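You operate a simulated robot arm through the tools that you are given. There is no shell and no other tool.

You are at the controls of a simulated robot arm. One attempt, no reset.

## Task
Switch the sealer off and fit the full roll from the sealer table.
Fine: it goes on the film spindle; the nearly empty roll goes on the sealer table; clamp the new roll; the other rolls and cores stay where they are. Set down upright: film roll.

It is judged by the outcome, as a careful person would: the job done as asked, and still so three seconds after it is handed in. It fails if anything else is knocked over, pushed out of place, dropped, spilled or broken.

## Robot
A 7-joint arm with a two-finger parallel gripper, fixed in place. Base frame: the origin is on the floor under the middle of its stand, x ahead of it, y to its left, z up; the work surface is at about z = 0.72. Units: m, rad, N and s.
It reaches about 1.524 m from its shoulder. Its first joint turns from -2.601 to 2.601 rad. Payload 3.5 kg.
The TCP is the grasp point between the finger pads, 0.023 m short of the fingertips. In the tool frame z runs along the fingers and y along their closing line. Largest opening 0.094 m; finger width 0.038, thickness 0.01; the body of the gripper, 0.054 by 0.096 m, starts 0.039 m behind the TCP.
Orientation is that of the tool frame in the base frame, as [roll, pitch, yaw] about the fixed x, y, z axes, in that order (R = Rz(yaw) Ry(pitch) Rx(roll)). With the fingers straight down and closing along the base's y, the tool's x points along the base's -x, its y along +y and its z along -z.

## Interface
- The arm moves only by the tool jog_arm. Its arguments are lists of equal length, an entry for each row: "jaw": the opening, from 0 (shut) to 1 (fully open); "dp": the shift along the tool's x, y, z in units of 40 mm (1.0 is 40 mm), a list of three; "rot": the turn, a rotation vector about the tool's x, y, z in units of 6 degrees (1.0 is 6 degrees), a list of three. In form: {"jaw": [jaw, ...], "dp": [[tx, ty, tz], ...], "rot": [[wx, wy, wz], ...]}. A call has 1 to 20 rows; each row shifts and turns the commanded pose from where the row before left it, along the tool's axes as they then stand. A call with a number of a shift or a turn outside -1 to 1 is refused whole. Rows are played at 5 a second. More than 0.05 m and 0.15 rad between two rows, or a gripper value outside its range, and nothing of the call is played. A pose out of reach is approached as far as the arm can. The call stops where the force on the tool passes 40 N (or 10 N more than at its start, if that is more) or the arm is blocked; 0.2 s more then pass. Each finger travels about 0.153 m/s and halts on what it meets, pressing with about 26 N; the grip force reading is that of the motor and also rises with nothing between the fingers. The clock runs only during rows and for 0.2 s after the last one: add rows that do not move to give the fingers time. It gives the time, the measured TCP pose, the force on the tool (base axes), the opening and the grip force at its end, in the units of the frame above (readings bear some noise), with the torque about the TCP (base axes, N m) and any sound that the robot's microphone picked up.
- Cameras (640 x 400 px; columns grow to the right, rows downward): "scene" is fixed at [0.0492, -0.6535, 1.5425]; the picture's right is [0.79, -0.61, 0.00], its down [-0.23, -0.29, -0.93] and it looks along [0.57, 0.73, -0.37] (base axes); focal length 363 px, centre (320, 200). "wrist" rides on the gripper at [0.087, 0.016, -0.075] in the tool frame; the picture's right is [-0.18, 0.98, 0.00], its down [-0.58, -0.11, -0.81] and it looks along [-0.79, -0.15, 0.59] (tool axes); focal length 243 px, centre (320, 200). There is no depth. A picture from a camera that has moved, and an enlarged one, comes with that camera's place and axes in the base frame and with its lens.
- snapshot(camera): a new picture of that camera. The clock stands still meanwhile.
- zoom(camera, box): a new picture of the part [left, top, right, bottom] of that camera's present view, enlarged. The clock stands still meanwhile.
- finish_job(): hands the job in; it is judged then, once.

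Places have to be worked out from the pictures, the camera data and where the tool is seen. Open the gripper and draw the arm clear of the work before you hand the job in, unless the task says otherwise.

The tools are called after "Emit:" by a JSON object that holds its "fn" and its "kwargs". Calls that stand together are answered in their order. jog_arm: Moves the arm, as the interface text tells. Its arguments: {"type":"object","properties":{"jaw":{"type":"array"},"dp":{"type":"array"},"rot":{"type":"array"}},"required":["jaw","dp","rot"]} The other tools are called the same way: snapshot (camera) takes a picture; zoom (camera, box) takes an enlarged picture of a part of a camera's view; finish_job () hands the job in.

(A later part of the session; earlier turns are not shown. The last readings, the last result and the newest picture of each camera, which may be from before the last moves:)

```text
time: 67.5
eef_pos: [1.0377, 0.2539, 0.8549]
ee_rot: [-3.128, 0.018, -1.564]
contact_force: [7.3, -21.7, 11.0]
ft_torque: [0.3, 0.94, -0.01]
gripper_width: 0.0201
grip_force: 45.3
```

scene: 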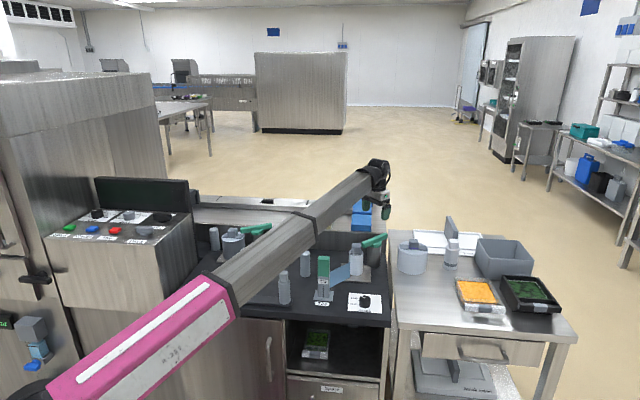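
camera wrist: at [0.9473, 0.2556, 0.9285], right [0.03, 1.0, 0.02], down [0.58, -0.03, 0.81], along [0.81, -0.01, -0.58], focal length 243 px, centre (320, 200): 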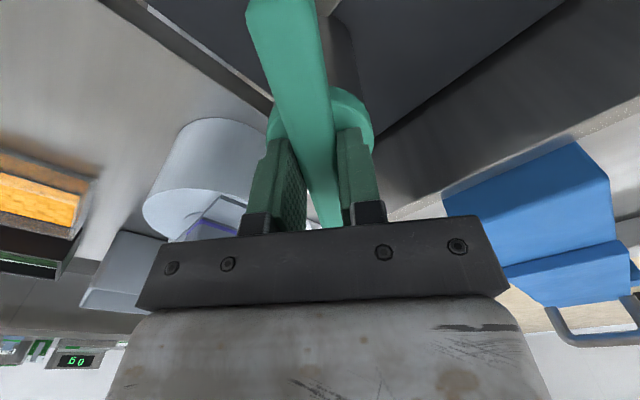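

The lever is a full quarter turn open (along y) and stays low-torque. I open the jaws partway and rise.

Emit:
{"fn": "jog_arm", "kwargs": {"jaw": [0.3, 0.5, 0.5, 0.5, 0.5, 0.5, 0.5], "dp": [[0, 0, 0], [0, 0, 0], [0, 0, -0.5], [0, 0, -0.9], [0, 0, -0.9], [0, 0, -0.9], [0, 0, 0]], "rot": [[0, 0, 0], [0, 0, 0], [0, 0, 0], [0, 0, 0], [0, 0, 0], [0, 0, 0], [0, 0, 0]]}}

Emit:
{"fn": "snapshot", "kwargs": {"camera": "wrist"}}

Emit:
{"fn": "snapshot", "kwargs": {"camera": "scene"}}

```text
time: 69.1
eef_pos: [1.0346, 0.2528, 0.982]
ee_rot: [-3.131, 0.016, -1.565]
contact_force: [-0.4, 0.2, -0.6]
ft_torque: [-0.03, 0.01, 0.0]
gripper_width: 0.0467
grip_force: 0.0
```

```text
taken
camera wrist: at [1.0176, 0.1637, 1.0559], right [-0.98, 0.18, -0.01], down [0.1, 0.57, 0.82], along [0.15, 0.8, -0.58], focal length 243 px, centre (320, 200)
```

wrist: 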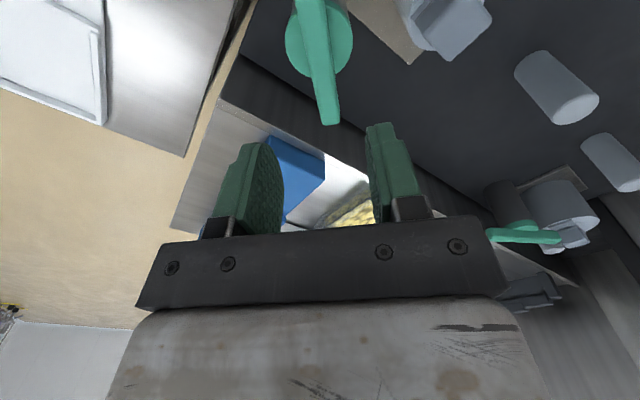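

```text
taken
```

scene: 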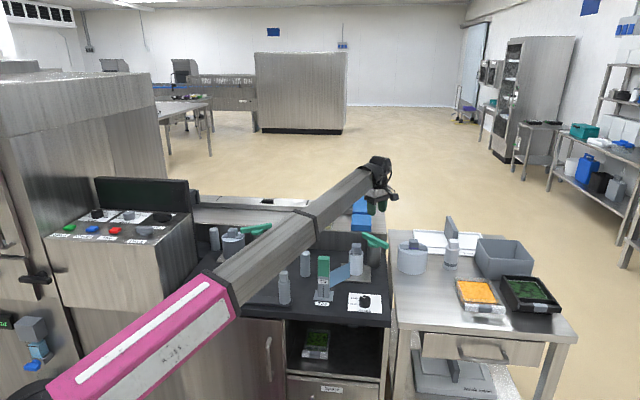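

Lever is open along y. I turn the wrist back toward yaw 135° to match the roll's grip block.

Emit:
{"fn": "jog_arm", "kwargs": {"jaw": [0.7, 1, 1, 1, 1, 1, 1, 1, 1, 1, 1, 1, 1, 1, 1, 1, 1, 1, 1, 1], "dp": [[0, 0, 0], [0, 0, 0], [0, 0, 0], [0, 0, 0], [0, 0, 0], [0, 0, 0], [0, 0, 0], [0, 0, 0], [0, 0, 0], [0, 0, 0], [0, 0, 0], [0, 0, 0], [0, 0, 0], [0, 0, 0], [0, 0, 0], [0, 0, 0], [0, 0, 0], [0, 0, 0], [0, 0, 0], [0, 0, 0]], "rot": [[0, 0, 1], [0, 0, 1], [0, 0, 1], [0, 0, 1], [0, 0, 1], [0, 0, 1], [0, 0, 1], [0, 0, 1], [0, 0, 1], [0, 0, 1], [0, 0, 1], [0, 0, 1], [0, 0, 1], [0, 0, 1], [0, 0, 1], [0, 0, 1], [0, 0, 1], [0, 0, 1], [0, 0, 1], [0, 0, 1]]}}

```text
time: 73.3
eef_pos: [1.0363, 0.253, 0.9824]
ee_rot: [3.118, 0.003, 2.622]
contact_force: [0.1, 0.0, -0.1]
ft_torque: [0.0, 0.03, -0.01]
gripper_width: 0.0942
grip_force: 0.0
```

I finish the turn and move above the thin roll's grip block.

Emit:
{"fn": "jog_arm", "kwargs": {"jaw": [1, 1, 1, 1, 1, 1, 1], "dp": [[0, 0, 0], [0, 0, 0], [0, 0, 0], [0.61, -0.58, 0], [0.61, -0.58, 0], [0.61, -0.58, 0], [0, 0, 0]], "rot": [[0, 0, 0.85], [0, 0, 0.85], [0, 0, 0.83], [0, 0, 0], [0, 0, 0], [0, 0, 0], [0, 0, 0]]}}

Emit:
{"fn": "snapshot", "kwargs": {"camera": "wrist"}}

Emit:
{"fn": "zoom", "kwargs": {"camera": "wrist", "box": [220, 0, 412, 120]}}

Emit:
{"fn": "zoom", "kwargs": {"camera": "scene", "box": [310, 170, 438, 250]}}

```text
time: 74.9
eef_pos: [0.9334, 0.2551, 0.9816]
ee_rot: [3.118, -0.003, 2.358]
contact_force: [-0.3, 0.5, 0.1]
ft_torque: [0.01, 0.0, 0.01]
gripper_width: 0.0941
grip_force: 0.0
```

```text
taken
camera wrist: at [0.8819, 0.3254, 1.0561], right [0.82, 0.57, 0.02], down [0.32, -0.5, 0.8], along [0.47, -0.65, -0.6], focal length 243 px, centre (320, 200)
```

wrist: 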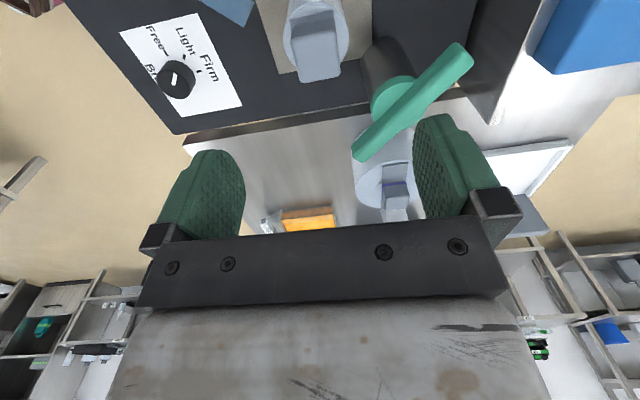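

```text
3.33 times, centred on (316, 60) of wrist
camera zoom: at [0.8819, 0.3254, 1.0561], right [0.82, 0.57, 0.02], down [0.32, -0.5, 0.8], along [0.47, -0.65, -0.6], focal length 809 px, centre (333, 667)
```

zoom: 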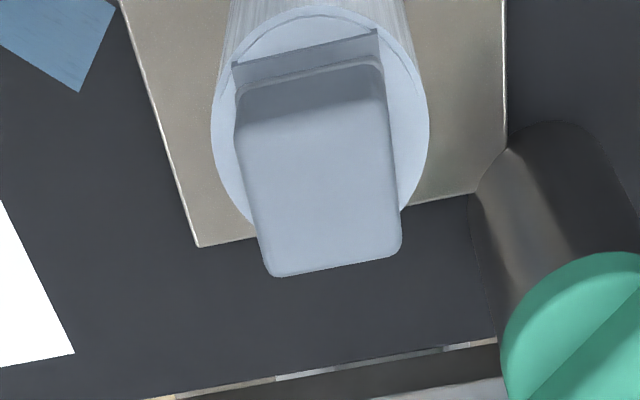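

```text
5.00 times, centred on (374, 210) of scene
camera zoom: at [0.0492, -0.6535, 1.5425], right [0.79, -0.61, 0.0], down [-0.23, -0.29, -0.93], along [0.57, 0.73, -0.37], focal length 1816 px, centre (50, 150)
```

zoom: 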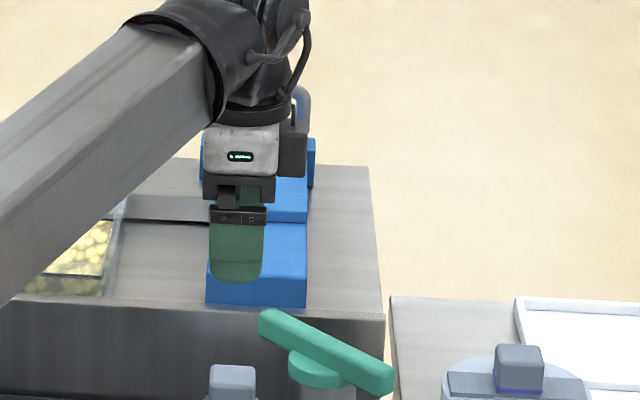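

The grip block is centred within 2 mm of the TCP and aligned with the jaws. I descend to z≈0.845 with the jaws at ~70 mm.

Emit:
{"fn": "jog_arm", "kwargs": {"jaw": [0.75, 0.75, 0.75, 0.75, 0.75, 0.75], "dp": [[0.06, 0, 0.8], [0, 0, 0.9], [0, 0, 0.9], [0, 0, 0.5], [0, 0, 0.32], [0, 0, 0]], "rot": [[0, 0, 0], [0, 0, 0], [0, 0, 0], [0, 0, 0], [0, 0, 0], [0, 0, 0]]}}

Emit:
{"fn": "snapshot", "kwargs": {"camera": "wrist"}}

Emit:
{"fn": "zoom", "kwargs": {"camera": "scene", "box": [310, 190, 438, 270]}}

```text
time: 76.3
eef_pos: [0.9337, 0.2607, 0.8453]
ee_rot: [3.119, -0.003, 2.36]
contact_force: [-0.2, -0.2, -0.9]
ft_torque: [-0.01, 0.0, 0.0]
gripper_width: 0.0706
grip_force: 0.0
```

```text
taken
camera wrist: at [0.8828, 0.3302, 0.9204], right [0.82, 0.57, 0.02], down [0.32, -0.5, 0.8], along [0.47, -0.65, -0.6], focal length 243 px, centre (320, 200)
```

wrist: 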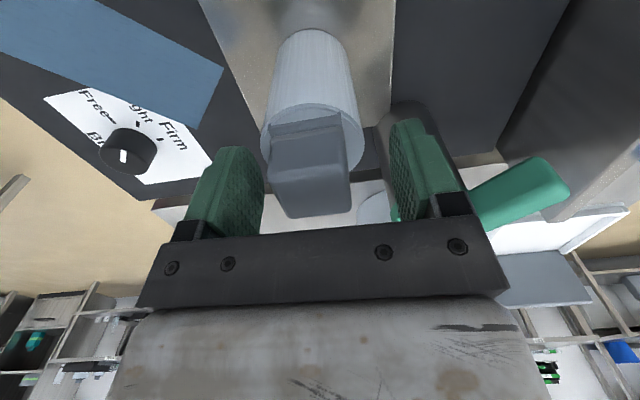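

```text
5.00 times, centred on (374, 230) of scene
camera zoom: at [0.0492, -0.6535, 1.5425], right [0.79, -0.61, 0.0], down [-0.23, -0.29, -0.93], along [0.57, 0.73, -0.37], focal length 1816 px, centre (50, 50)
```

zoom: 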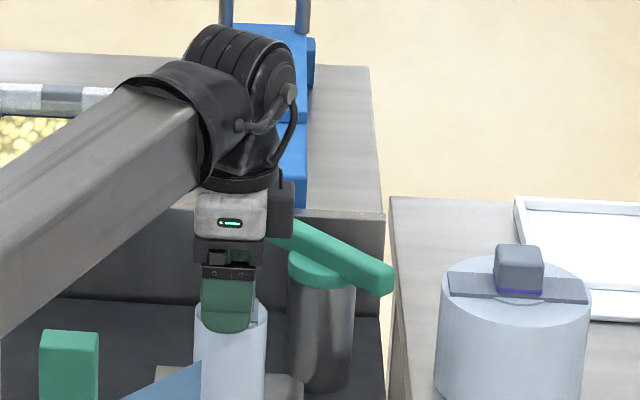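

The block sits between the pads, slightly off toward the front finger. I shift 4 mm and close.

Emit:
{"fn": "jog_arm", "kwargs": {"jaw": [0.75, 0.6, 0.45, 0.3, 0.25, 0.25], "dp": [[0, -0.1, 0.05], [0, 0, 0], [0, 0, 0], [0, 0, 0], [0, 0, 0], [0, 0, 0]], "rot": [[0, 0, 0], [0, 0, 0], [0, 0, 0], [0, 0, 0], [0, 0, 0], [0, 0, 0]]}}

Emit:
{"fn": "snapshot", "kwargs": {"camera": "wrist"}}

```text
time: 77.7
eef_pos: [0.9314, 0.2578, 0.8434]
ee_rot: [3.12, -0.004, 2.36]
contact_force: [-1.8, -1.2, 4.1]
ft_torque: [-0.35, 0.38, -0.02]
gripper_width: 0.0355
grip_force: 25.8
```

```text
taken
camera wrist: at [0.8801, 0.3274, 0.9188], right [0.82, 0.57, 0.02], down [0.32, -0.5, 0.8], along [0.47, -0.65, -0.6], focal length 243 px, centre (320, 200)
```

wrist: 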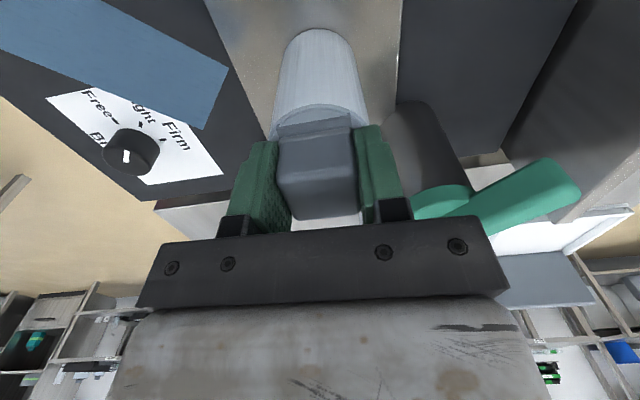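

Gripped at 35.5 mm; this also fixes the spindle axis at ≈(0.931, 0.258). I lift gently, first a little to check the forces.

Emit:
{"fn": "jog_arm", "kwargs": {"jaw": [0.25, 0.25, 0.25, 0.25], "dp": [[0, 0, -0.15], [0, 0, -0.25], [0, 0, -0.25], [0, 0, 0]], "rot": [[0, 0, 0], [0, 0, 0], [0, 0, 0], [0, 0, 0]]}}

Emit:
{"fn": "snapshot", "kwargs": {"camera": "wrist"}}

Emit:
{"fn": "zoom", "kwargs": {"camera": "scene", "box": [290, 210, 418, 290]}}

```text
time: 78.7
eef_pos: [0.9311, 0.2565, 0.8692]
ee_rot: [3.121, -0.002, 2.359]
contact_force: [-0.1, 0.2, -1.8]
ft_torque: [0.03, 0.01, -0.03]
gripper_width: 0.036
grip_force: 25.7
```

```text
taken
camera wrist: at [0.88, 0.3272, 0.9438], right [0.82, 0.57, 0.02], down [0.32, -0.5, 0.8], along [0.47, -0.65, -0.6], focal length 243 px, centre (320, 200)
```

wrist: 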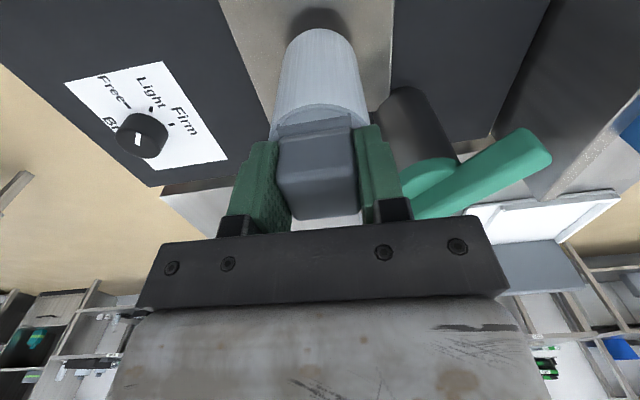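

```text
5.00 times, centred on (354, 250) of scene
camera zoom: at [0.0492, -0.6535, 1.5425], right [0.79, -0.61, 0.0], down [-0.23, -0.29, -0.93], along [0.57, 0.73, -0.37], focal length 1816 px, centre (150, -50)
```

zoom: 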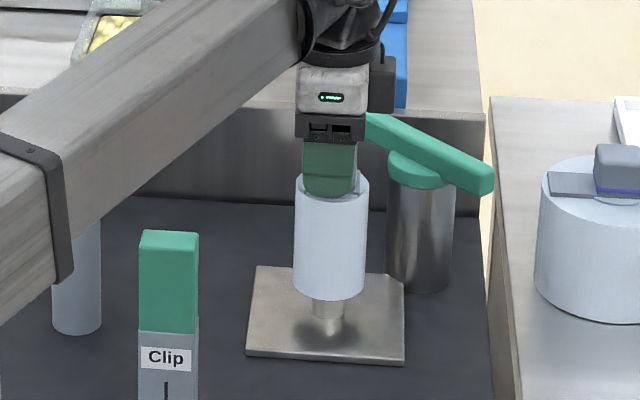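

The roll lifts freely off the spindle pin (the film strip released). I raise it to z≈0.985 and carry it toward a free spot on the right-hand table at about (1.02, −0.03), away from the other items.

Emit:
{"fn": "jog_arm", "kwargs": {"jaw": [0.25, 0.25, 0.25, 0.25, 0.25, 0.25, 0.25, 0.25, 0.25, 0.25, 0.25, 0.25, 0.25, 0.25], "dp": [[0, 0, -0.72], [0, 0, -0.72], [0, 0, -0.72], [0, 0, -0.72], [-0.73, -0.39, 0], [-0.73, -0.39, 0], [-0.73, -0.39, 0], [-0.73, -0.39, 0], [-0.73, -0.39, 0], [-0.73, -0.39, 0], [-0.73, -0.39, 0], [-0.73, -0.39, 0], [-0.73, -0.39, 0], [0, 0, 0]], "rot": [[0, 0, 0], [0, 0, 0], [0, 0, 0], [0, 0, 0], [0, 0, 0], [0, 0, 0], [0, 0, 0], [0, 0, 0], [0, 0, 0], [0, 0, 0], [0, 0, 0], [0, 0, 0], [0, 0, 0], [0, 0, 0]]}}

Emit:
{"fn": "snapshot", "kwargs": {"camera": "wrist"}}

Emit:
{"fn": "snapshot", "kwargs": {"camera": "scene"}}

```text
time: 81.7
eef_pos: [1.0161, -0.0304, 0.9797]
ee_rot: [3.119, -0.003, 2.36]
contact_force: [-0.4, -1.1, -1.1]
ft_torque: [-0.03, -0.04, 0.04]
gripper_width: 0.0355
grip_force: 26.0
```

```text
taken
camera wrist: at [0.9646, 0.0402, 1.0553], right [0.82, 0.57, 0.02], down [0.32, -0.5, 0.8], along [0.47, -0.65, -0.6], focal length 243 px, centre (320, 200)
```

wrist: 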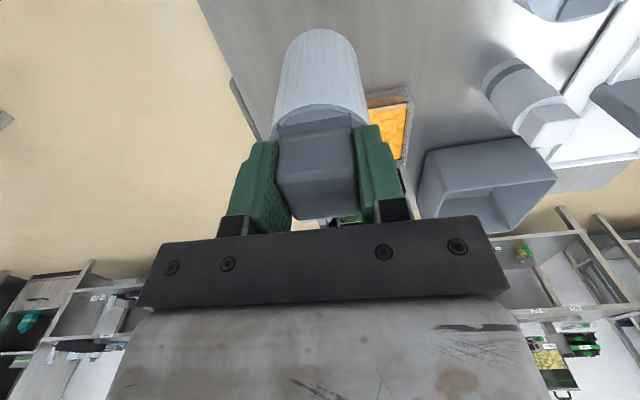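

```text
taken
```

scene: 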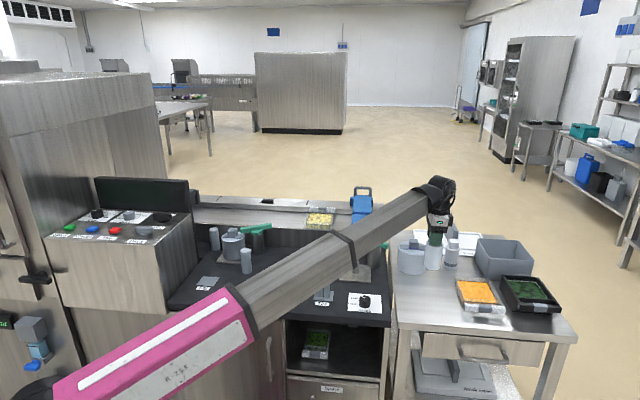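

The roll hangs over a free part of the table. I lower it most of the way, then in small steps until it touches.

Emit:
{"fn": "jog_arm", "kwargs": {"jaw": [0.25, 0.25, 0.25, 0.25, 0.25], "dp": [[0, 0, 0.9], [0, 0, 0.9], [0, 0, 0.9], [0, 0, 0.3], [0, 0, 0]], "rot": [[0, 0, 0], [0, 0, 0], [0, 0, 0], [0, 0, 0], [0, 0, 0]]}}

Emit:
{"fn": "zoom", "kwargs": {"camera": "scene", "box": [370, 230, 498, 310]}}

```text
time: 82.9
eef_pos: [1.018, -0.029, 0.8599]
ee_rot: [3.118, -0.002, 2.359]
contact_force: [-0.3, 0.3, -0.1]
ft_torque: [0.01, 0.0, -0.02]
gripper_width: 0.0354
grip_force: 25.8
```

```text
5.00 times, centred on (434, 270) of scene
camera zoom: at [0.0492, -0.6535, 1.5425], right [0.79, -0.61, 0.0], down [-0.23, -0.29, -0.93], along [0.57, 0.73, -0.37], focal length 1816 px, centre (-250, -150)
```

zoom: 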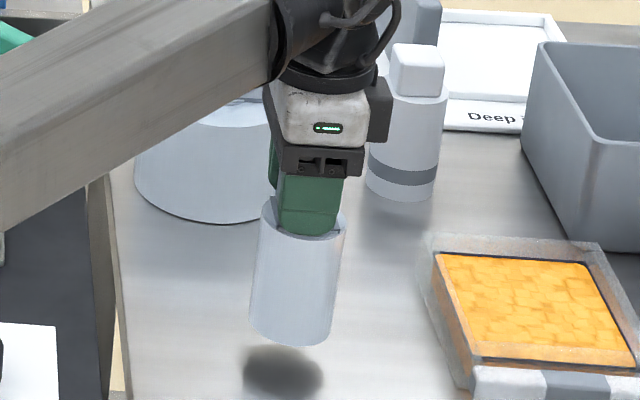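

About 2 cm above the table. I lower in 4 mm steps.

Emit:
{"fn": "jog_arm", "kwargs": {"jaw": [0.25, 0.25, 0.25, 0.25, 0.25], "dp": [[0, 0, 0.1], [0, 0, 0.1], [0, 0, 0.1], [0, 0, 0.1], [0, 0, 0]], "rot": [[0, 0, 0], [0, 0, 0], [0, 0, 0], [0, 0, 0], [0, 0, 0]]}}

Emit:
{"fn": "zoom", "kwargs": {"camera": "scene", "box": [390, 250, 470, 300]}}

```text
time: 84.1
eef_pos: [1.019, -0.0281, 0.8451]
ee_rot: [3.118, -0.004, 2.361]
contact_force: [-0.7, 1.4, -2.0]
ft_torque: [-0.02, 0.01, -0.01]
gripper_width: 0.0357
grip_force: 25.9
```

```text
8.00 times, centred on (430, 275) of scene
camera zoom: at [0.0492, -0.6535, 1.5425], right [0.79, -0.61, 0.0], down [-0.23, -0.29, -0.93], along [0.57, 0.73, -0.37], focal length 2906 px, centre (-560, -400)
```

zoom: 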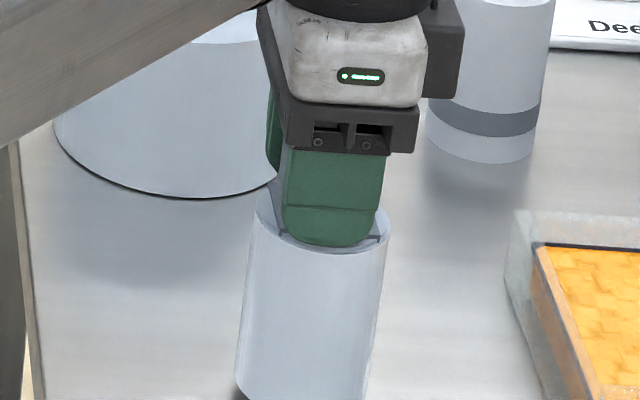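

Still free. I continue with 2 mm steps.

Emit:
{"fn": "jog_arm", "kwargs": {"jaw": [0.25, 0.25, 0.25, 0.25], "dp": [[0, 0, 0.05], [0, 0, 0.05], [0, 0, 0.05], [0, 0, 0]], "rot": [[0, 0, 0], [0, 0, 0], [0, 0, 0], [0, 0, 0]]}}

Emit:
{"fn": "zoom", "kwargs": {"camera": "scene", "box": [390, 260, 470, 310]}}

```text
time: 85.1
eef_pos: [1.0187, -0.0273, 0.8383]
ee_rot: [3.119, -0.004, 2.359]
contact_force: [-0.4, 0.4, -0.7]
ft_torque: [0.0, 0.02, 0.02]
gripper_width: 0.0358
grip_force: 26.3
```

```text
8.00 times, centred on (430, 285) of scene
camera zoom: at [0.0492, -0.6535, 1.5425], right [0.79, -0.61, 0.0], down [-0.23, -0.29, -0.93], along [0.57, 0.73, -0.37], focal length 2906 px, centre (-560, -480)
```

zoom: 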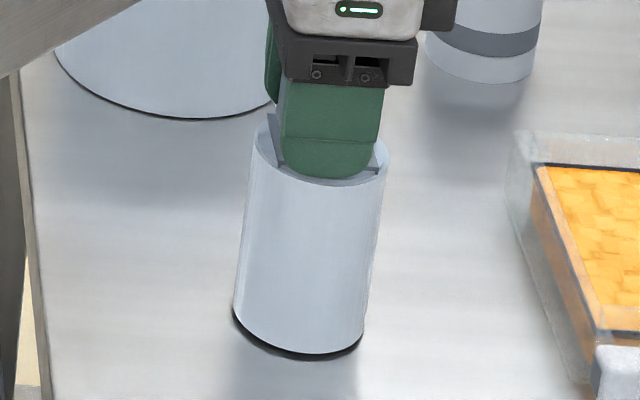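

Nearly down. I continue with ~1 mm steps and watch the vertical force.

Emit:
{"fn": "jog_arm", "kwargs": {"jaw": [0.25, 0.25, 0.25, 0.25], "dp": [[0, 0, 0.03], [0, 0, 0.03], [0, 0, 0.03], [0, 0, 0]], "rot": [[0, 0, 0], [0, 0, 0], [0, 0, 0], [0, 0, 0]]}}

```text
time: 86.1
eef_pos: [1.0195, -0.0268, 0.8358]
ee_rot: [3.117, -0.002, 2.359]
contact_force: [8.7, 6.4, 30.0]
ft_torque: [-0.41, 0.29, 0.07]
gripper_width: 0.0358
grip_force: 25.9
```

Contact (30 N). I back off ~1.5 mm to unload and open the jaws.

Emit:
{"fn": "jog_arm", "kwargs": {"jaw": [0.25, 0.25, 0.35, 0.5, 0.65, 0.65], "dp": [[0, 0, -0.04], [0, 0, 0], [0, 0, 0], [0, 0, 0], [0, 0, 0], [0, 0, 0]], "rot": [[0, 0, 0], [0, 0, 0], [0, 0, 0], [0, 0, 0], [0, 0, 0], [0, 0, 0]]}}

Emit:
{"fn": "snapshot", "kwargs": {"camera": "wrist"}}

Emit:
{"fn": "zoom", "kwargs": {"camera": "scene", "box": [390, 260, 470, 310]}}

```text
time: 87.5
eef_pos: [1.0183, -0.0276, 0.8351]
ee_rot: [3.12, -0.003, 2.358]
contact_force: [-0.8, -0.1, 6.5]
ft_torque: [-0.18, 0.12, -0.03]
gripper_width: 0.0608
grip_force: 0.0
```

```text
taken
camera wrist: at [0.9674, 0.0421, 0.9104], right [0.82, 0.57, 0.02], down [0.33, -0.5, 0.8], along [0.46, -0.65, -0.6], focal length 243 px, centre (320, 200)
```

wrist: 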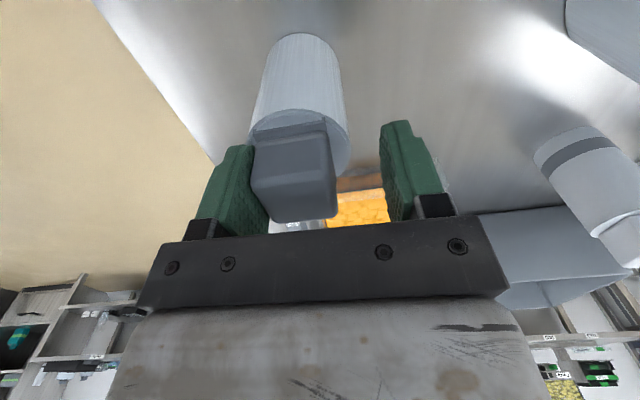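

```text
8.00 times, centred on (430, 285) of scene
camera zoom: at [0.0492, -0.6535, 1.5425], right [0.79, -0.61, 0.0], down [-0.23, -0.29, -0.93], along [0.57, 0.73, -0.37], focal length 2906 px, centre (-560, -480)
```

zoom: 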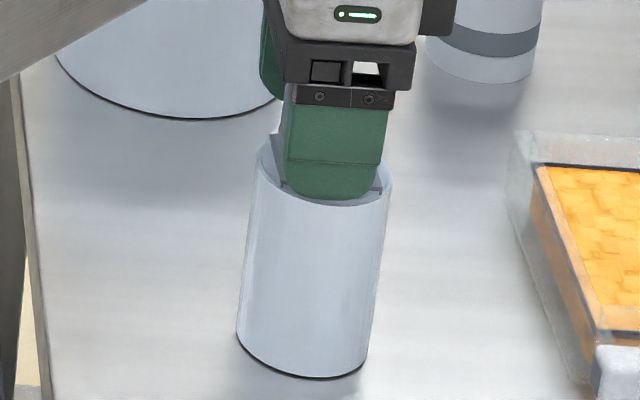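

The jaws opened but the front fingertip dragged the roll's rim slightly (the roll followed ~1 cm; it's still upright). I lift 3 mm to unload, re-centre around the block, then rise.

Emit:
{"fn": "jog_arm", "kwargs": {"jaw": [0.65, 0.65, 0.65], "dp": [[0, 0, -0.06], [0, 0, -0.06], [0, 0, 0]], "rot": [[0, 0, 0], [0, 0, 0], [0, 0, 0]]}}

Emit:
{"fn": "snapshot", "kwargs": {"camera": "wrist"}}

Emit:
{"fn": "zoom", "kwargs": {"camera": "scene", "box": [390, 260, 470, 310]}}

```text
time: 88.3
eef_pos: [1.0187, -0.0285, 0.8414]
ee_rot: [3.118, -0.004, 2.36]
contact_force: [-0.4, -0.4, 0.5]
ft_torque: [0.02, 0.03, 0.0]
gripper_width: 0.0613
grip_force: 0.0
```

```text
taken
camera wrist: at [0.9676, 0.0422, 0.916], right [0.82, 0.57, 0.02], down [0.32, -0.5, 0.8], along [0.47, -0.65, -0.6], focal length 243 px, centre (320, 200)
```

wrist: 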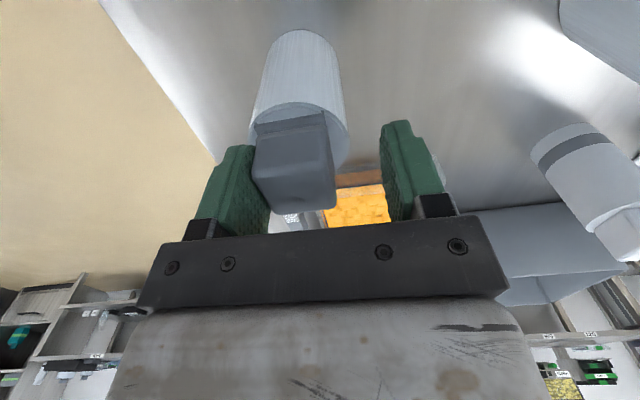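

```text
8.00 times, centred on (430, 285) of scene
camera zoom: at [0.0492, -0.6535, 1.5425], right [0.79, -0.61, 0.0], down [-0.23, -0.29, -0.93], along [0.57, 0.73, -0.37], focal length 2906 px, centre (-560, -480)
```

zoom: 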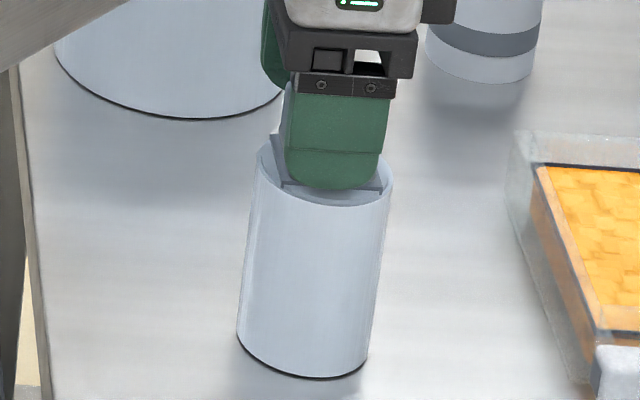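

Unloaded, roll standing. I shift 6 mm away from the block, open fully and rise.

Emit:
{"fn": "jog_arm", "kwargs": {"jaw": [0.65, 0.8, 0.9, 0.9, 0.9, 0.9, 0.9], "dp": [[0, -0.15, 0], [0, -0.1, 0], [0, 0, -0.3], [0, 0, -0.8], [0, 0, -0.9], [0, 0, -0.9], [0, 0, 0]], "rot": [[0, 0, 0], [0, 0, 0], [0, 0, 0], [0, 0, 0], [0, 0, 0], [0, 0, 0], [0, 0, 0]]}}

Emit:
{"fn": "snapshot", "kwargs": {"camera": "wrist"}}

Emit:
{"fn": "snapshot", "kwargs": {"camera": "scene"}}

```text
time: 89.9
eef_pos: [1.0104, -0.0385, 0.958]
ee_rot: [3.119, -0.003, 2.358]
contact_force: [0.0, -0.2, 0.0]
ft_torque: [0.01, 0.03, 0.01]
gripper_width: 0.0844
grip_force: 0.1
```

```text
taken
camera wrist: at [0.9592, 0.0321, 1.0321], right [0.82, 0.57, 0.02], down [0.32, -0.5, 0.8], along [0.47, -0.65, -0.6], focal length 243 px, centre (320, 200)
```

wrist: 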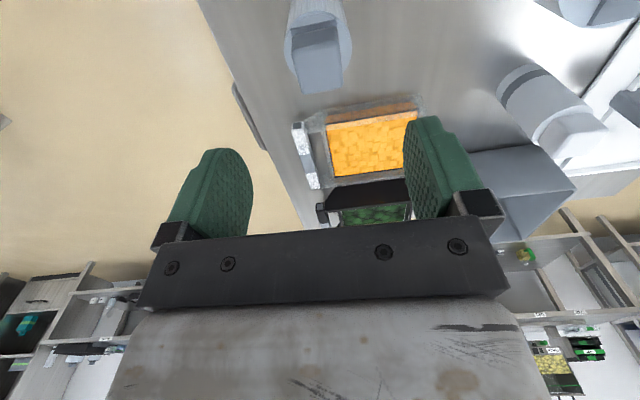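

```text
taken
```

scene: 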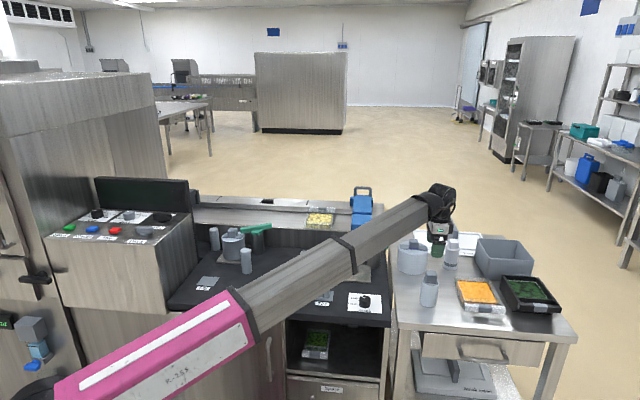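

The nearly empty roll stands upright on the table. Now I move over the full roll.

Emit:
{"fn": "jog_arm", "kwargs": {"jaw": [1, 1, 1, 1, 1, 1, 1, 1], "dp": [[0.085, 0.83, -0.1], [0.085, 0.83, -0.1], [0.085, 0.83, -0.1], [0.085, 0.83, 0], [0.085, 0.83, 0], [0.085, 0.83, 0], [0.085, 0.83, 0], [0, 0, 0]], "rot": [[0, 0, 0], [0, 0, 0], [0, 0, 0], [0, 0, 0], [0, 0, 0], [0, 0, 0], [0, 0, 0], [0, 0, 0]]}}

Emit:
{"fn": "snapshot", "kwargs": {"camera": "wrist"}}

Emit:
{"fn": "zoom", "kwargs": {"camera": "wrist", "box": [220, 0, 412, 120]}}

Emit:
{"fn": "zoom", "kwargs": {"camera": "scene", "box": [370, 200, 530, 300]}}

```text
time: 91.7
eef_pos: [1.1568, 0.1434, 0.9753]
ee_rot: [3.118, -0.002, 2.359]
contact_force: [0.1, -0.4, -0.3]
ft_torque: [0.0, 0.04, -0.03]
gripper_width: 0.0937
grip_force: 0.2
```

```text
taken
camera wrist: at [1.1054, 0.2139, 1.0503], right [0.82, 0.57, 0.02], down [0.32, -0.5, 0.8], along [0.47, -0.65, -0.6], focal length 243 px, centre (320, 200)
```

wrist: 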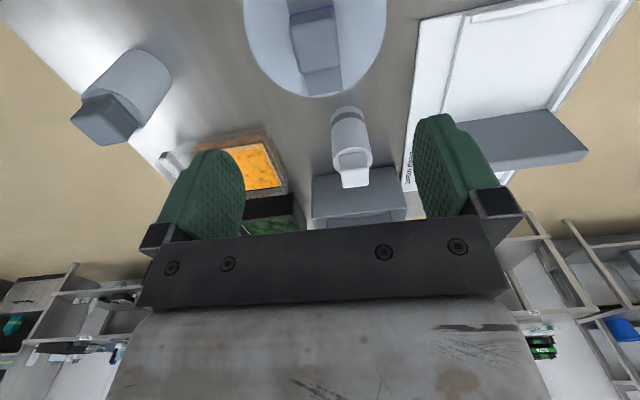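

```text
3.33 times, centred on (316, 60) of wrist
camera zoom: at [1.1054, 0.2139, 1.0503], right [0.82, 0.57, 0.02], down [0.32, -0.5, 0.8], along [0.47, -0.65, -0.6], focal length 809 px, centre (333, 667)
```

zoom: 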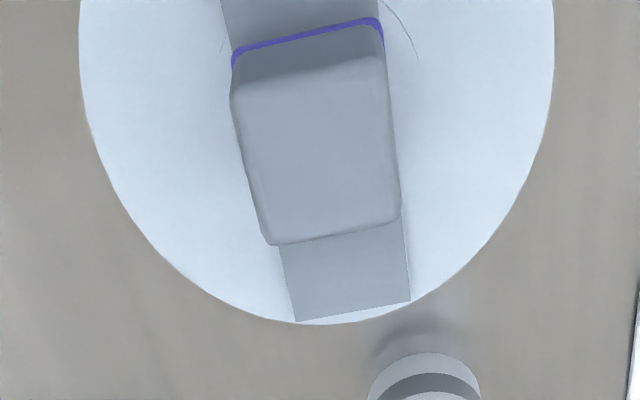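

```text
4.00 times, centred on (450, 250) of scene
camera zoom: at [0.0492, -0.6535, 1.5425], right [0.79, -0.61, 0.0], down [-0.23, -0.29, -0.93], along [0.57, 0.73, -0.37], focal length 1453 px, centre (-200, 0)
```

zoom: 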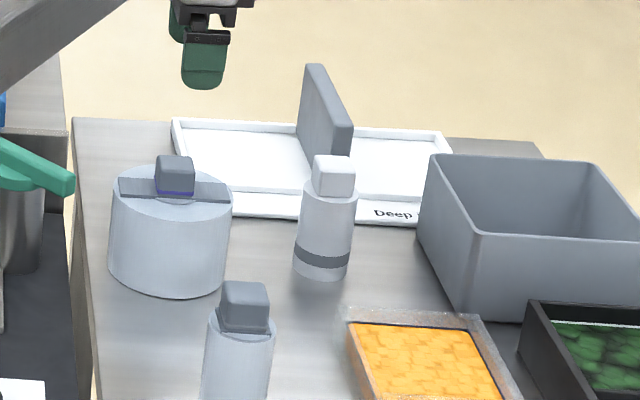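

The full roll's block is at about (1.1505, 0.1517). I correct the small tool tilt (1.3°), align (10 mm along tool x), and descend to z≈0.85.

Emit:
{"fn": "jog_arm", "kwargs": {"jaw": [0.8, 0.75, 0.75, 0.75, 0.75, 0.75, 0.75], "dp": [[0.26, 0.04, 0], [0, 0, 0.7], [0, 0, 0.9], [0, 0, 0.7], [0, 0, 0.5], [0, 0, 0.33], [0, 0, 0]], "rot": [[0.22, 0, 0], [0, 0, 0], [0, 0, 0], [0, 0, 0], [0, 0, 0], [0, 0, 0], [0, 0, 0]]}}

Emit:
{"fn": "snapshot", "kwargs": {"camera": "wrist"}}

Emit:
{"fn": "zoom", "kwargs": {"camera": "scene", "box": [370, 200, 498, 280]}}

```text
time: 93.3
eef_pos: [1.1496, 0.1523, 0.8489]
ee_rot: [-3.139, -0.003, 2.358]
contact_force: [0.4, -0.3, -0.6]
ft_torque: [-0.01, -0.01, 0.02]
gripper_width: 0.0706
grip_force: 0.1
```

```text
taken
camera wrist: at [1.1, 0.2245, 0.9229], right [0.82, 0.57, 0.0], down [0.34, -0.49, 0.8], along [0.46, -0.66, -0.59], focal length 243 px, centre (320, 200)
```

wrist: 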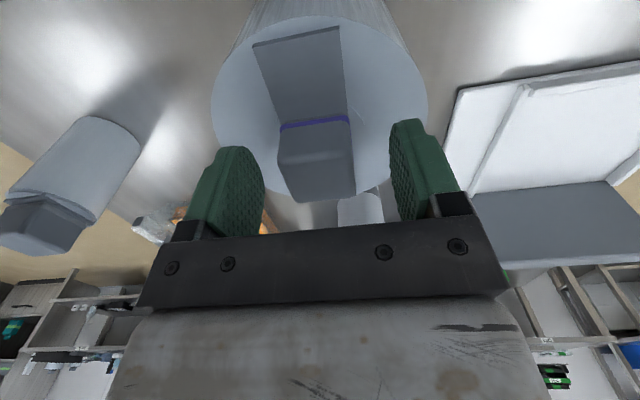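

```text
5.00 times, centred on (434, 240) of scene
camera zoom: at [0.0492, -0.6535, 1.5425], right [0.79, -0.61, 0.0], down [-0.23, -0.29, -0.93], along [0.57, 0.73, -0.37], focal length 1816 px, centre (-250, 0)
```

zoom: 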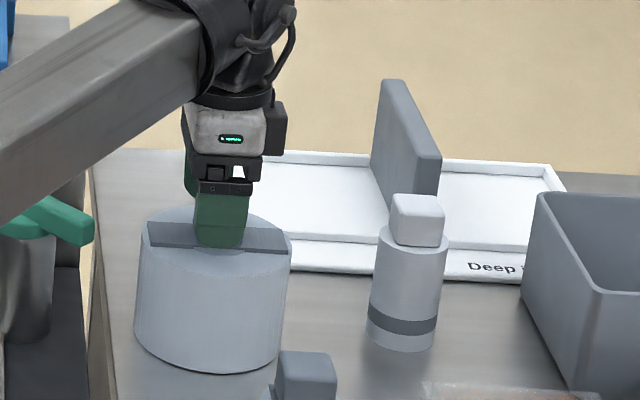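

The block is centred between the pads. I lower 8 mm and close.

Emit:
{"fn": "jog_arm", "kwargs": {"jaw": [0.75, 0.6, 0.45, 0.3, 0.25, 0.25], "dp": [[0, 0, 0.19], [0, 0, 0], [0, 0, 0], [0, 0, 0], [0, 0, 0], [0, 0, 0]], "rot": [[0, 0, 0], [0, 0, 0], [0, 0, 0], [0, 0, 0], [0, 0, 0], [0, 0, 0]]}}

Emit:
{"fn": "snapshot", "kwargs": {"camera": "wrist"}}

```text
time: 94.7
eef_pos: [1.1504, 0.1535, 0.8423]
ee_rot: [-3.141, -0.003, 2.361]
contact_force: [-0.1, -0.8, -0.9]
ft_torque: [0.06, -0.11, -0.05]
gripper_width: 0.0358
grip_force: 26.3
```

```text
taken
camera wrist: at [1.1001, 0.2245, 0.9159], right [0.82, 0.57, 0.0], down [0.34, -0.49, 0.8], along [0.46, -0.66, -0.59], focal length 243 px, centre (320, 200)
```

wrist: 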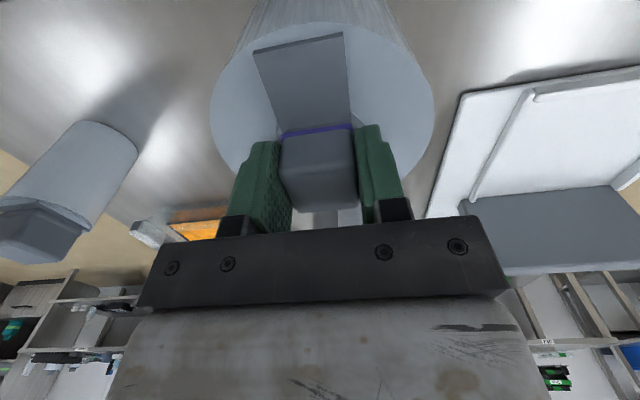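

Gripped at 35.8 mm, same relative position as with the thin roll. I lift slowly and check.

Emit:
{"fn": "jog_arm", "kwargs": {"jaw": [0.2, 0.2, 0.2, 0.2], "dp": [[0, 0, -0.15], [0, 0, -0.25], [0, 0, -0.25], [0, 0, 0]], "rot": [[0, 0, 0], [0, 0, 0], [0, 0, 0], [0, 0, 0]]}}

Emit:
{"fn": "snapshot", "kwargs": {"camera": "wrist"}}

Emit:
{"fn": "zoom", "kwargs": {"camera": "scene", "box": [370, 200, 498, 280]}}

```text
time: 95.7
eef_pos: [1.151, 0.1529, 0.8673]
ee_rot: [-3.138, -0.004, 2.361]
contact_force: [-0.5, 0.7, -6.8]
ft_torque: [0.0, 0.04, 0.02]
gripper_width: 0.036
grip_force: 26.7
```

```text
taken
camera wrist: at [1.1011, 0.2244, 0.9413], right [0.82, 0.57, 0.0], down [0.34, -0.49, 0.8], along [0.46, -0.66, -0.59], focal length 243 px, centre (320, 200)
```

wrist: 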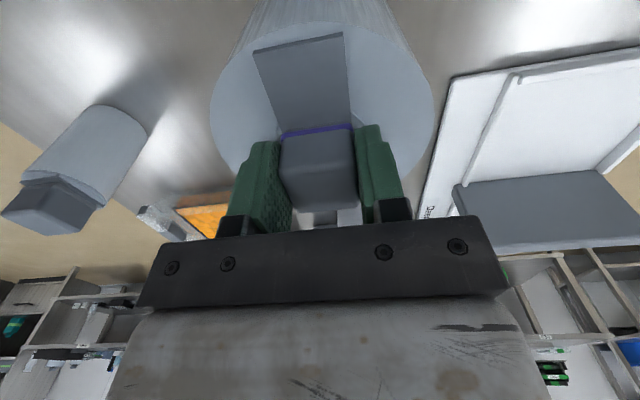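

```text
5.00 times, centred on (434, 240) of scene
camera zoom: at [0.0492, -0.6535, 1.5425], right [0.79, -0.61, 0.0], down [-0.23, -0.29, -0.93], along [0.57, 0.73, -0.37], focal length 1816 px, centre (-250, 0)
```

zoom: 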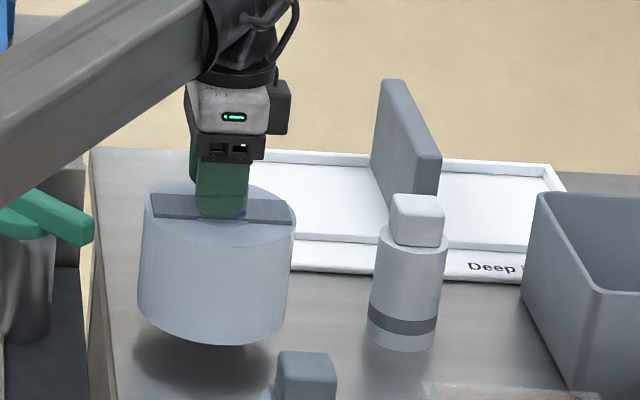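

The full roll (~0.7 kg) is held level. I raise it to z≈1.01 so its bottom clears the open lever, then carry it over the spindle axis.

Emit:
{"fn": "jog_arm", "kwargs": {"jaw": [0.2, 0.2, 0.2, 0.2, 0.2, 0.2, 0.2, 0.2, 0.2, 0.2, 0.2, 0.2, 0.2], "dp": [[0, 0, -0.9], [0, 0, -0.9], [0, 0, -0.9], [0, 0, -0.9], [0.718, -0.25, 0], [0.718, -0.25, 0], [0.718, -0.25, 0], [0.718, -0.25, 0], [0.718, -0.25, 0], [0.718, -0.25, 0], [0.718, -0.25, 0], [0.718, -0.25, 0], [0, 0, 0]], "rot": [[0, 0, 0], [0, 0, 0], [0, 0, 0], [0, 0, 0], [0, 0, 0], [0, 0, 0], [0, 0, 0], [0, 0, 0], [0, 0, 0], [0, 0, 0], [0, 0, 0], [0, 0, 0], [0, 0, 0]]}}

Emit:
{"fn": "snapshot", "kwargs": {"camera": "wrist"}}

Emit:
{"fn": "zoom", "kwargs": {"camera": "scene", "box": [290, 190, 418, 270]}}

```text
time: 98.5
eef_pos: [0.9326, 0.2579, 1.0104]
ee_rot: [-3.139, -0.004, 2.359]
contact_force: [-0.1, 0.2, -5.2]
ft_torque: [0.01, 0.05, -0.01]
gripper_width: 0.0357
grip_force: 26.1
```

```text
taken
camera wrist: at [0.8824, 0.3296, 1.0851], right [0.82, 0.57, 0.0], down [0.34, -0.49, 0.8], along [0.46, -0.66, -0.59], focal length 243 px, centre (320, 200)
```

wrist: 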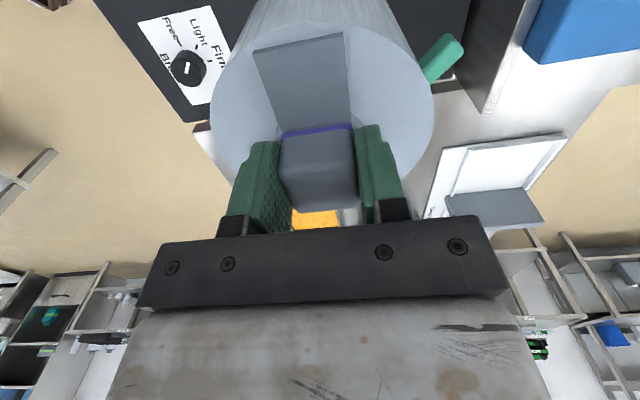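

```text
5.00 times, centred on (354, 230) of scene
camera zoom: at [0.0492, -0.6535, 1.5425], right [0.79, -0.61, 0.0], down [-0.23, -0.29, -0.93], along [0.57, 0.73, -0.37], focal length 1816 px, centre (150, 50)
```

zoom: 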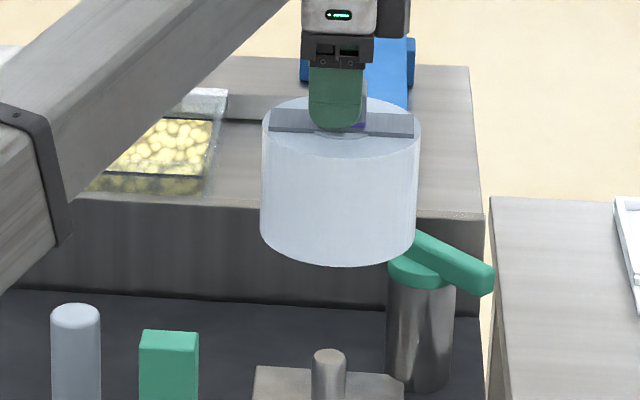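

Aligned with the spindle axis (within a millimetre or two); the pin top is at z≈0.78 below the roll. I lower to just above the pin, then in small steps.

Emit:
{"fn": "jog_arm", "kwargs": {"jaw": [0.2, 0.2, 0.2, 0.2, 0.2], "dp": [[0.02, -0.02, 0.7], [0, 0, 0.8], [0, 0, 0.5], [0, 0, 0.3], [0, 0, 0]], "rot": [[0, 0, 0], [0, 0, 0], [0, 0, 0], [0, 0, 0], [0, 0, 0]]}}

Emit:
{"fn": "zoom", "kwargs": {"camera": "scene", "box": [290, 200, 418, 280]}}

Emit:
{"fn": "snapshot", "kwargs": {"camera": "wrist"}}

```text
time: 99.7
eef_pos: [0.9312, 0.2588, 0.9183]
ee_rot: [-3.141, -0.003, 2.361]
contact_force: [0.3, 1.8, -6.4]
ft_torque: [0.0, 0.04, -0.02]
gripper_width: 0.0357
grip_force: 25.8
```

```text
5.00 times, centred on (354, 240) of scene
camera zoom: at [0.0492, -0.6535, 1.5425], right [0.79, -0.61, 0.0], down [-0.23, -0.29, -0.93], along [0.57, 0.73, -0.37], focal length 1816 px, centre (150, 0)
```

zoom: 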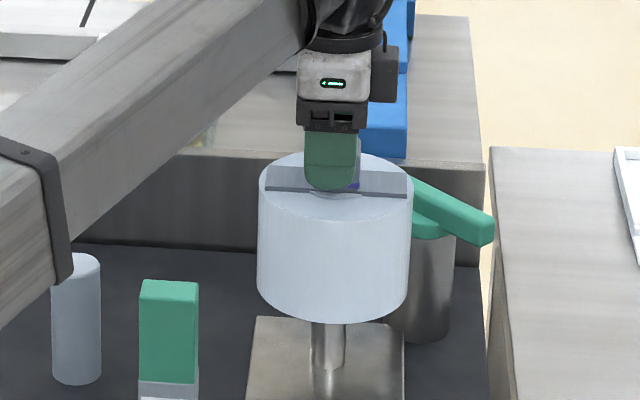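

```text
taken
camera wrist: at [0.8817, 0.3297, 0.9929], right [0.82, 0.57, 0.0], down [0.34, -0.49, 0.8], along [0.46, -0.66, -0.59], focal length 243 px, centre (320, 200)
```

wrist: 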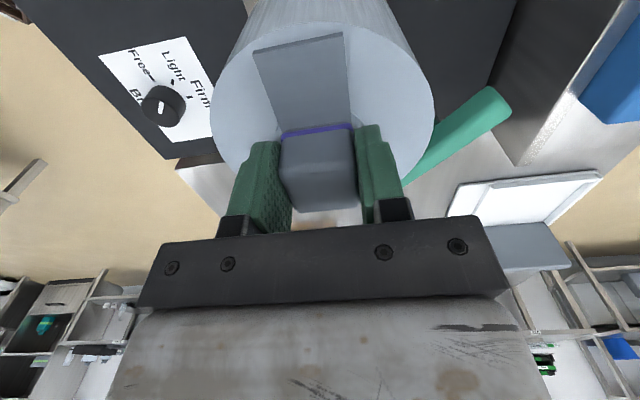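

Roll bottom is just above the pin top. I take a finer zoom to check the centring before sliding it on.

Emit:
{"fn": "zoom", "kwargs": {"camera": "scene", "box": [330, 240, 394, 280]}}

```text
10.00 times, centred on (362, 260) of scene
camera zoom: at [0.0492, -0.6535, 1.5425], right [0.79, -0.61, 0.0], down [-0.23, -0.29, -0.93], along [0.57, 0.73, -0.37], focal length 3632 px, centre (-100, -400)
```

zoom: 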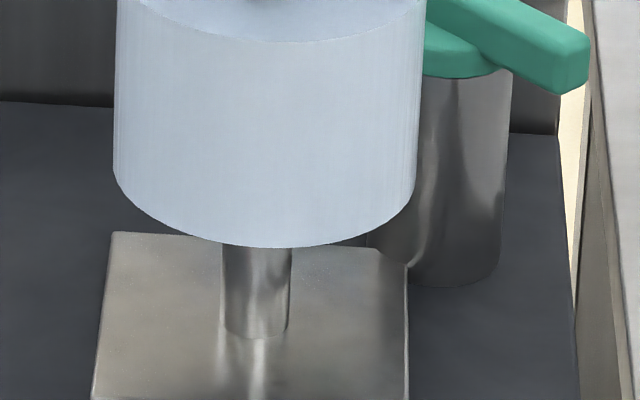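

The roll is centred on the pin to about 1 mm. I apply that 1 mm correction and lower in small steps.

Emit:
{"fn": "jog_arm", "kwargs": {"jaw": [0.2, 0.2, 0.2, 0.2, 0.2, 0.2], "dp": [[0.025, 0, 0.1], [0, 0, 0.12], [0, 0, 0.12], [0, 0, 0.12], [0, 0, 0.12], [0, 0, 0]], "rot": [[0, 0, 0], [0, 0, 0], [0, 0, 0], [0, 0, 0], [0, 0, 0], [0, 0, 0]]}}

Emit:
{"fn": "zoom", "kwargs": {"camera": "scene", "box": [330, 240, 394, 280]}}

```text
time: 101.1
eef_pos: [0.9285, 0.2581, 0.8949]
ee_rot: [-3.14, -0.003, 2.36]
contact_force: [-0.2, 0.3, -5.7]
ft_torque: [0.04, 0.05, 0.03]
gripper_width: 0.036
grip_force: 26.4
```

```text
10.00 times, centred on (362, 260) of scene
camera zoom: at [0.0492, -0.6535, 1.5425], right [0.79, -0.61, 0.0], down [-0.23, -0.29, -0.93], along [0.57, 0.73, -0.37], focal length 3632 px, centre (-100, -400)
```

zoom: 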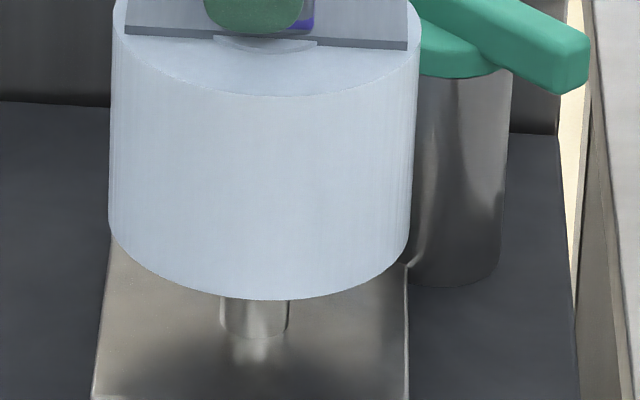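

No contact yet and still centred. I continue down in 4 mm steps.

Emit:
{"fn": "jog_arm", "kwargs": {"jaw": [0.2, 0.2, 0.2, 0.2], "dp": [[0, 0, 0.1], [0, 0, 0.1], [0, 0, 0.1], [0, 0, 0]], "rot": [[0, 0, 0], [0, 0, 0], [0, 0, 0], [0, 0, 0]]}}

Emit:
{"fn": "zoom", "kwargs": {"camera": "scene", "box": [330, 240, 394, 280]}}

```text
time: 102.1
eef_pos: [0.9291, 0.2582, 0.8842]
ee_rot: [-3.14, -0.002, 2.36]
contact_force: [-0.5, -0.1, -5.7]
ft_torque: [0.04, 0.05, 0.02]
gripper_width: 0.036
grip_force: 25.9
```

```text
10.00 times, centred on (362, 260) of scene
camera zoom: at [0.0492, -0.6535, 1.5425], right [0.79, -0.61, 0.0], down [-0.23, -0.29, -0.93], along [0.57, 0.73, -0.37], focal length 3632 px, centre (-100, -400)
```

zoom: 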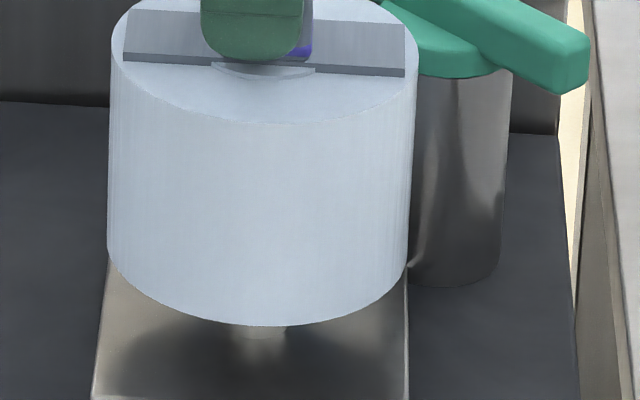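

It is sliding over the pin without force. I continue down.

Emit:
{"fn": "jog_arm", "kwargs": {"jaw": [0.2, 0.2, 0.2, 0.2, 0.2], "dp": [[0, 0, 0.12], [0, 0, 0.12], [0, 0, 0.12], [0, 0, 0.12], [0, 0, 0]], "rot": [[0, 0, 0], [0, 0, 0], [0, 0, 0], [0, 0, 0], [0, 0, 0]]}}

Emit:
{"fn": "zoom", "kwargs": {"camera": "scene", "box": [330, 240, 394, 280]}}

```text
time: 103.3
eef_pos: [0.9297, 0.2597, 0.8656]
ee_rot: [-3.14, -0.003, 2.361]
contact_force: [-0.1, 0.0, -6.4]
ft_torque: [0.03, 0.04, 0.01]
gripper_width: 0.0362
grip_force: 25.7
```

```text
10.00 times, centred on (362, 260) of scene
camera zoom: at [0.0492, -0.6535, 1.5425], right [0.79, -0.61, 0.0], down [-0.23, -0.29, -0.93], along [0.57, 0.73, -0.37], focal length 3632 px, centre (-100, -400)
```

zoom: 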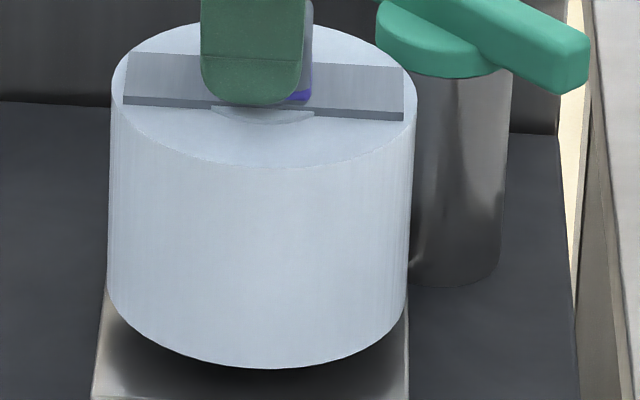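

About 16 mm to go. I continue with 4 mm, then finer steps.

Emit:
{"fn": "jog_arm", "kwargs": {"jaw": [0.2, 0.2, 0.2, 0.2, 0.2], "dp": [[0, 0, 0.1], [0, 0, 0.1], [0, 0, 0.1], [0, 0, 0.05], [0, 0, 0]], "rot": [[0, 0, 0], [0, 0, 0], [0, 0, 0], [0, 0, 0], [0, 0, 0]]}}

Emit:
{"fn": "zoom", "kwargs": {"camera": "scene", "box": [330, 240, 394, 280]}}

```text
time: 104.5
eef_pos: [0.9292, 0.2579, 0.8501]
ee_rot: [-3.14, -0.004, 2.36]
contact_force: [1.3, 0.1, -6.4]
ft_torque: [0.02, -0.01, 0.0]
gripper_width: 0.0357
grip_force: 26.3
```

```text
10.00 times, centred on (362, 260) of scene
camera zoom: at [0.0492, -0.6535, 1.5425], right [0.79, -0.61, 0.0], down [-0.23, -0.29, -0.93], along [0.57, 0.73, -0.37], focal length 3632 px, centre (-100, -400)
```

zoom: 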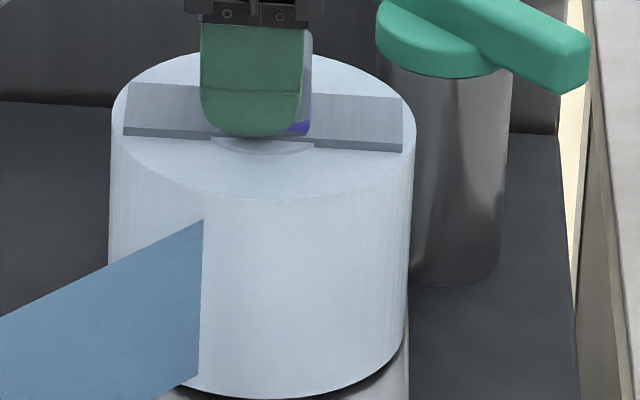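

The film strip reappeared, so the roll registers on the spindle. I settle it the last millimetres until it carries its own weight.

Emit:
{"fn": "jog_arm", "kwargs": {"jaw": [0.2, 0.2, 0.2], "dp": [[0, 0, 0.03], [0, 0, 0.03], [0, 0, 0]], "rot": [[0, 0, 0], [0, 0, 0], [0, 0, 0]]}}

```text
time: 105.3
eef_pos: [0.9302, 0.2582, 0.8481]
ee_rot: [3.142, -0.003, 2.357]
contact_force: [-0.2, -1.1, -1.5]
ft_torque: [0.13, -0.14, -0.01]
gripper_width: 0.036
grip_force: 25.3
```

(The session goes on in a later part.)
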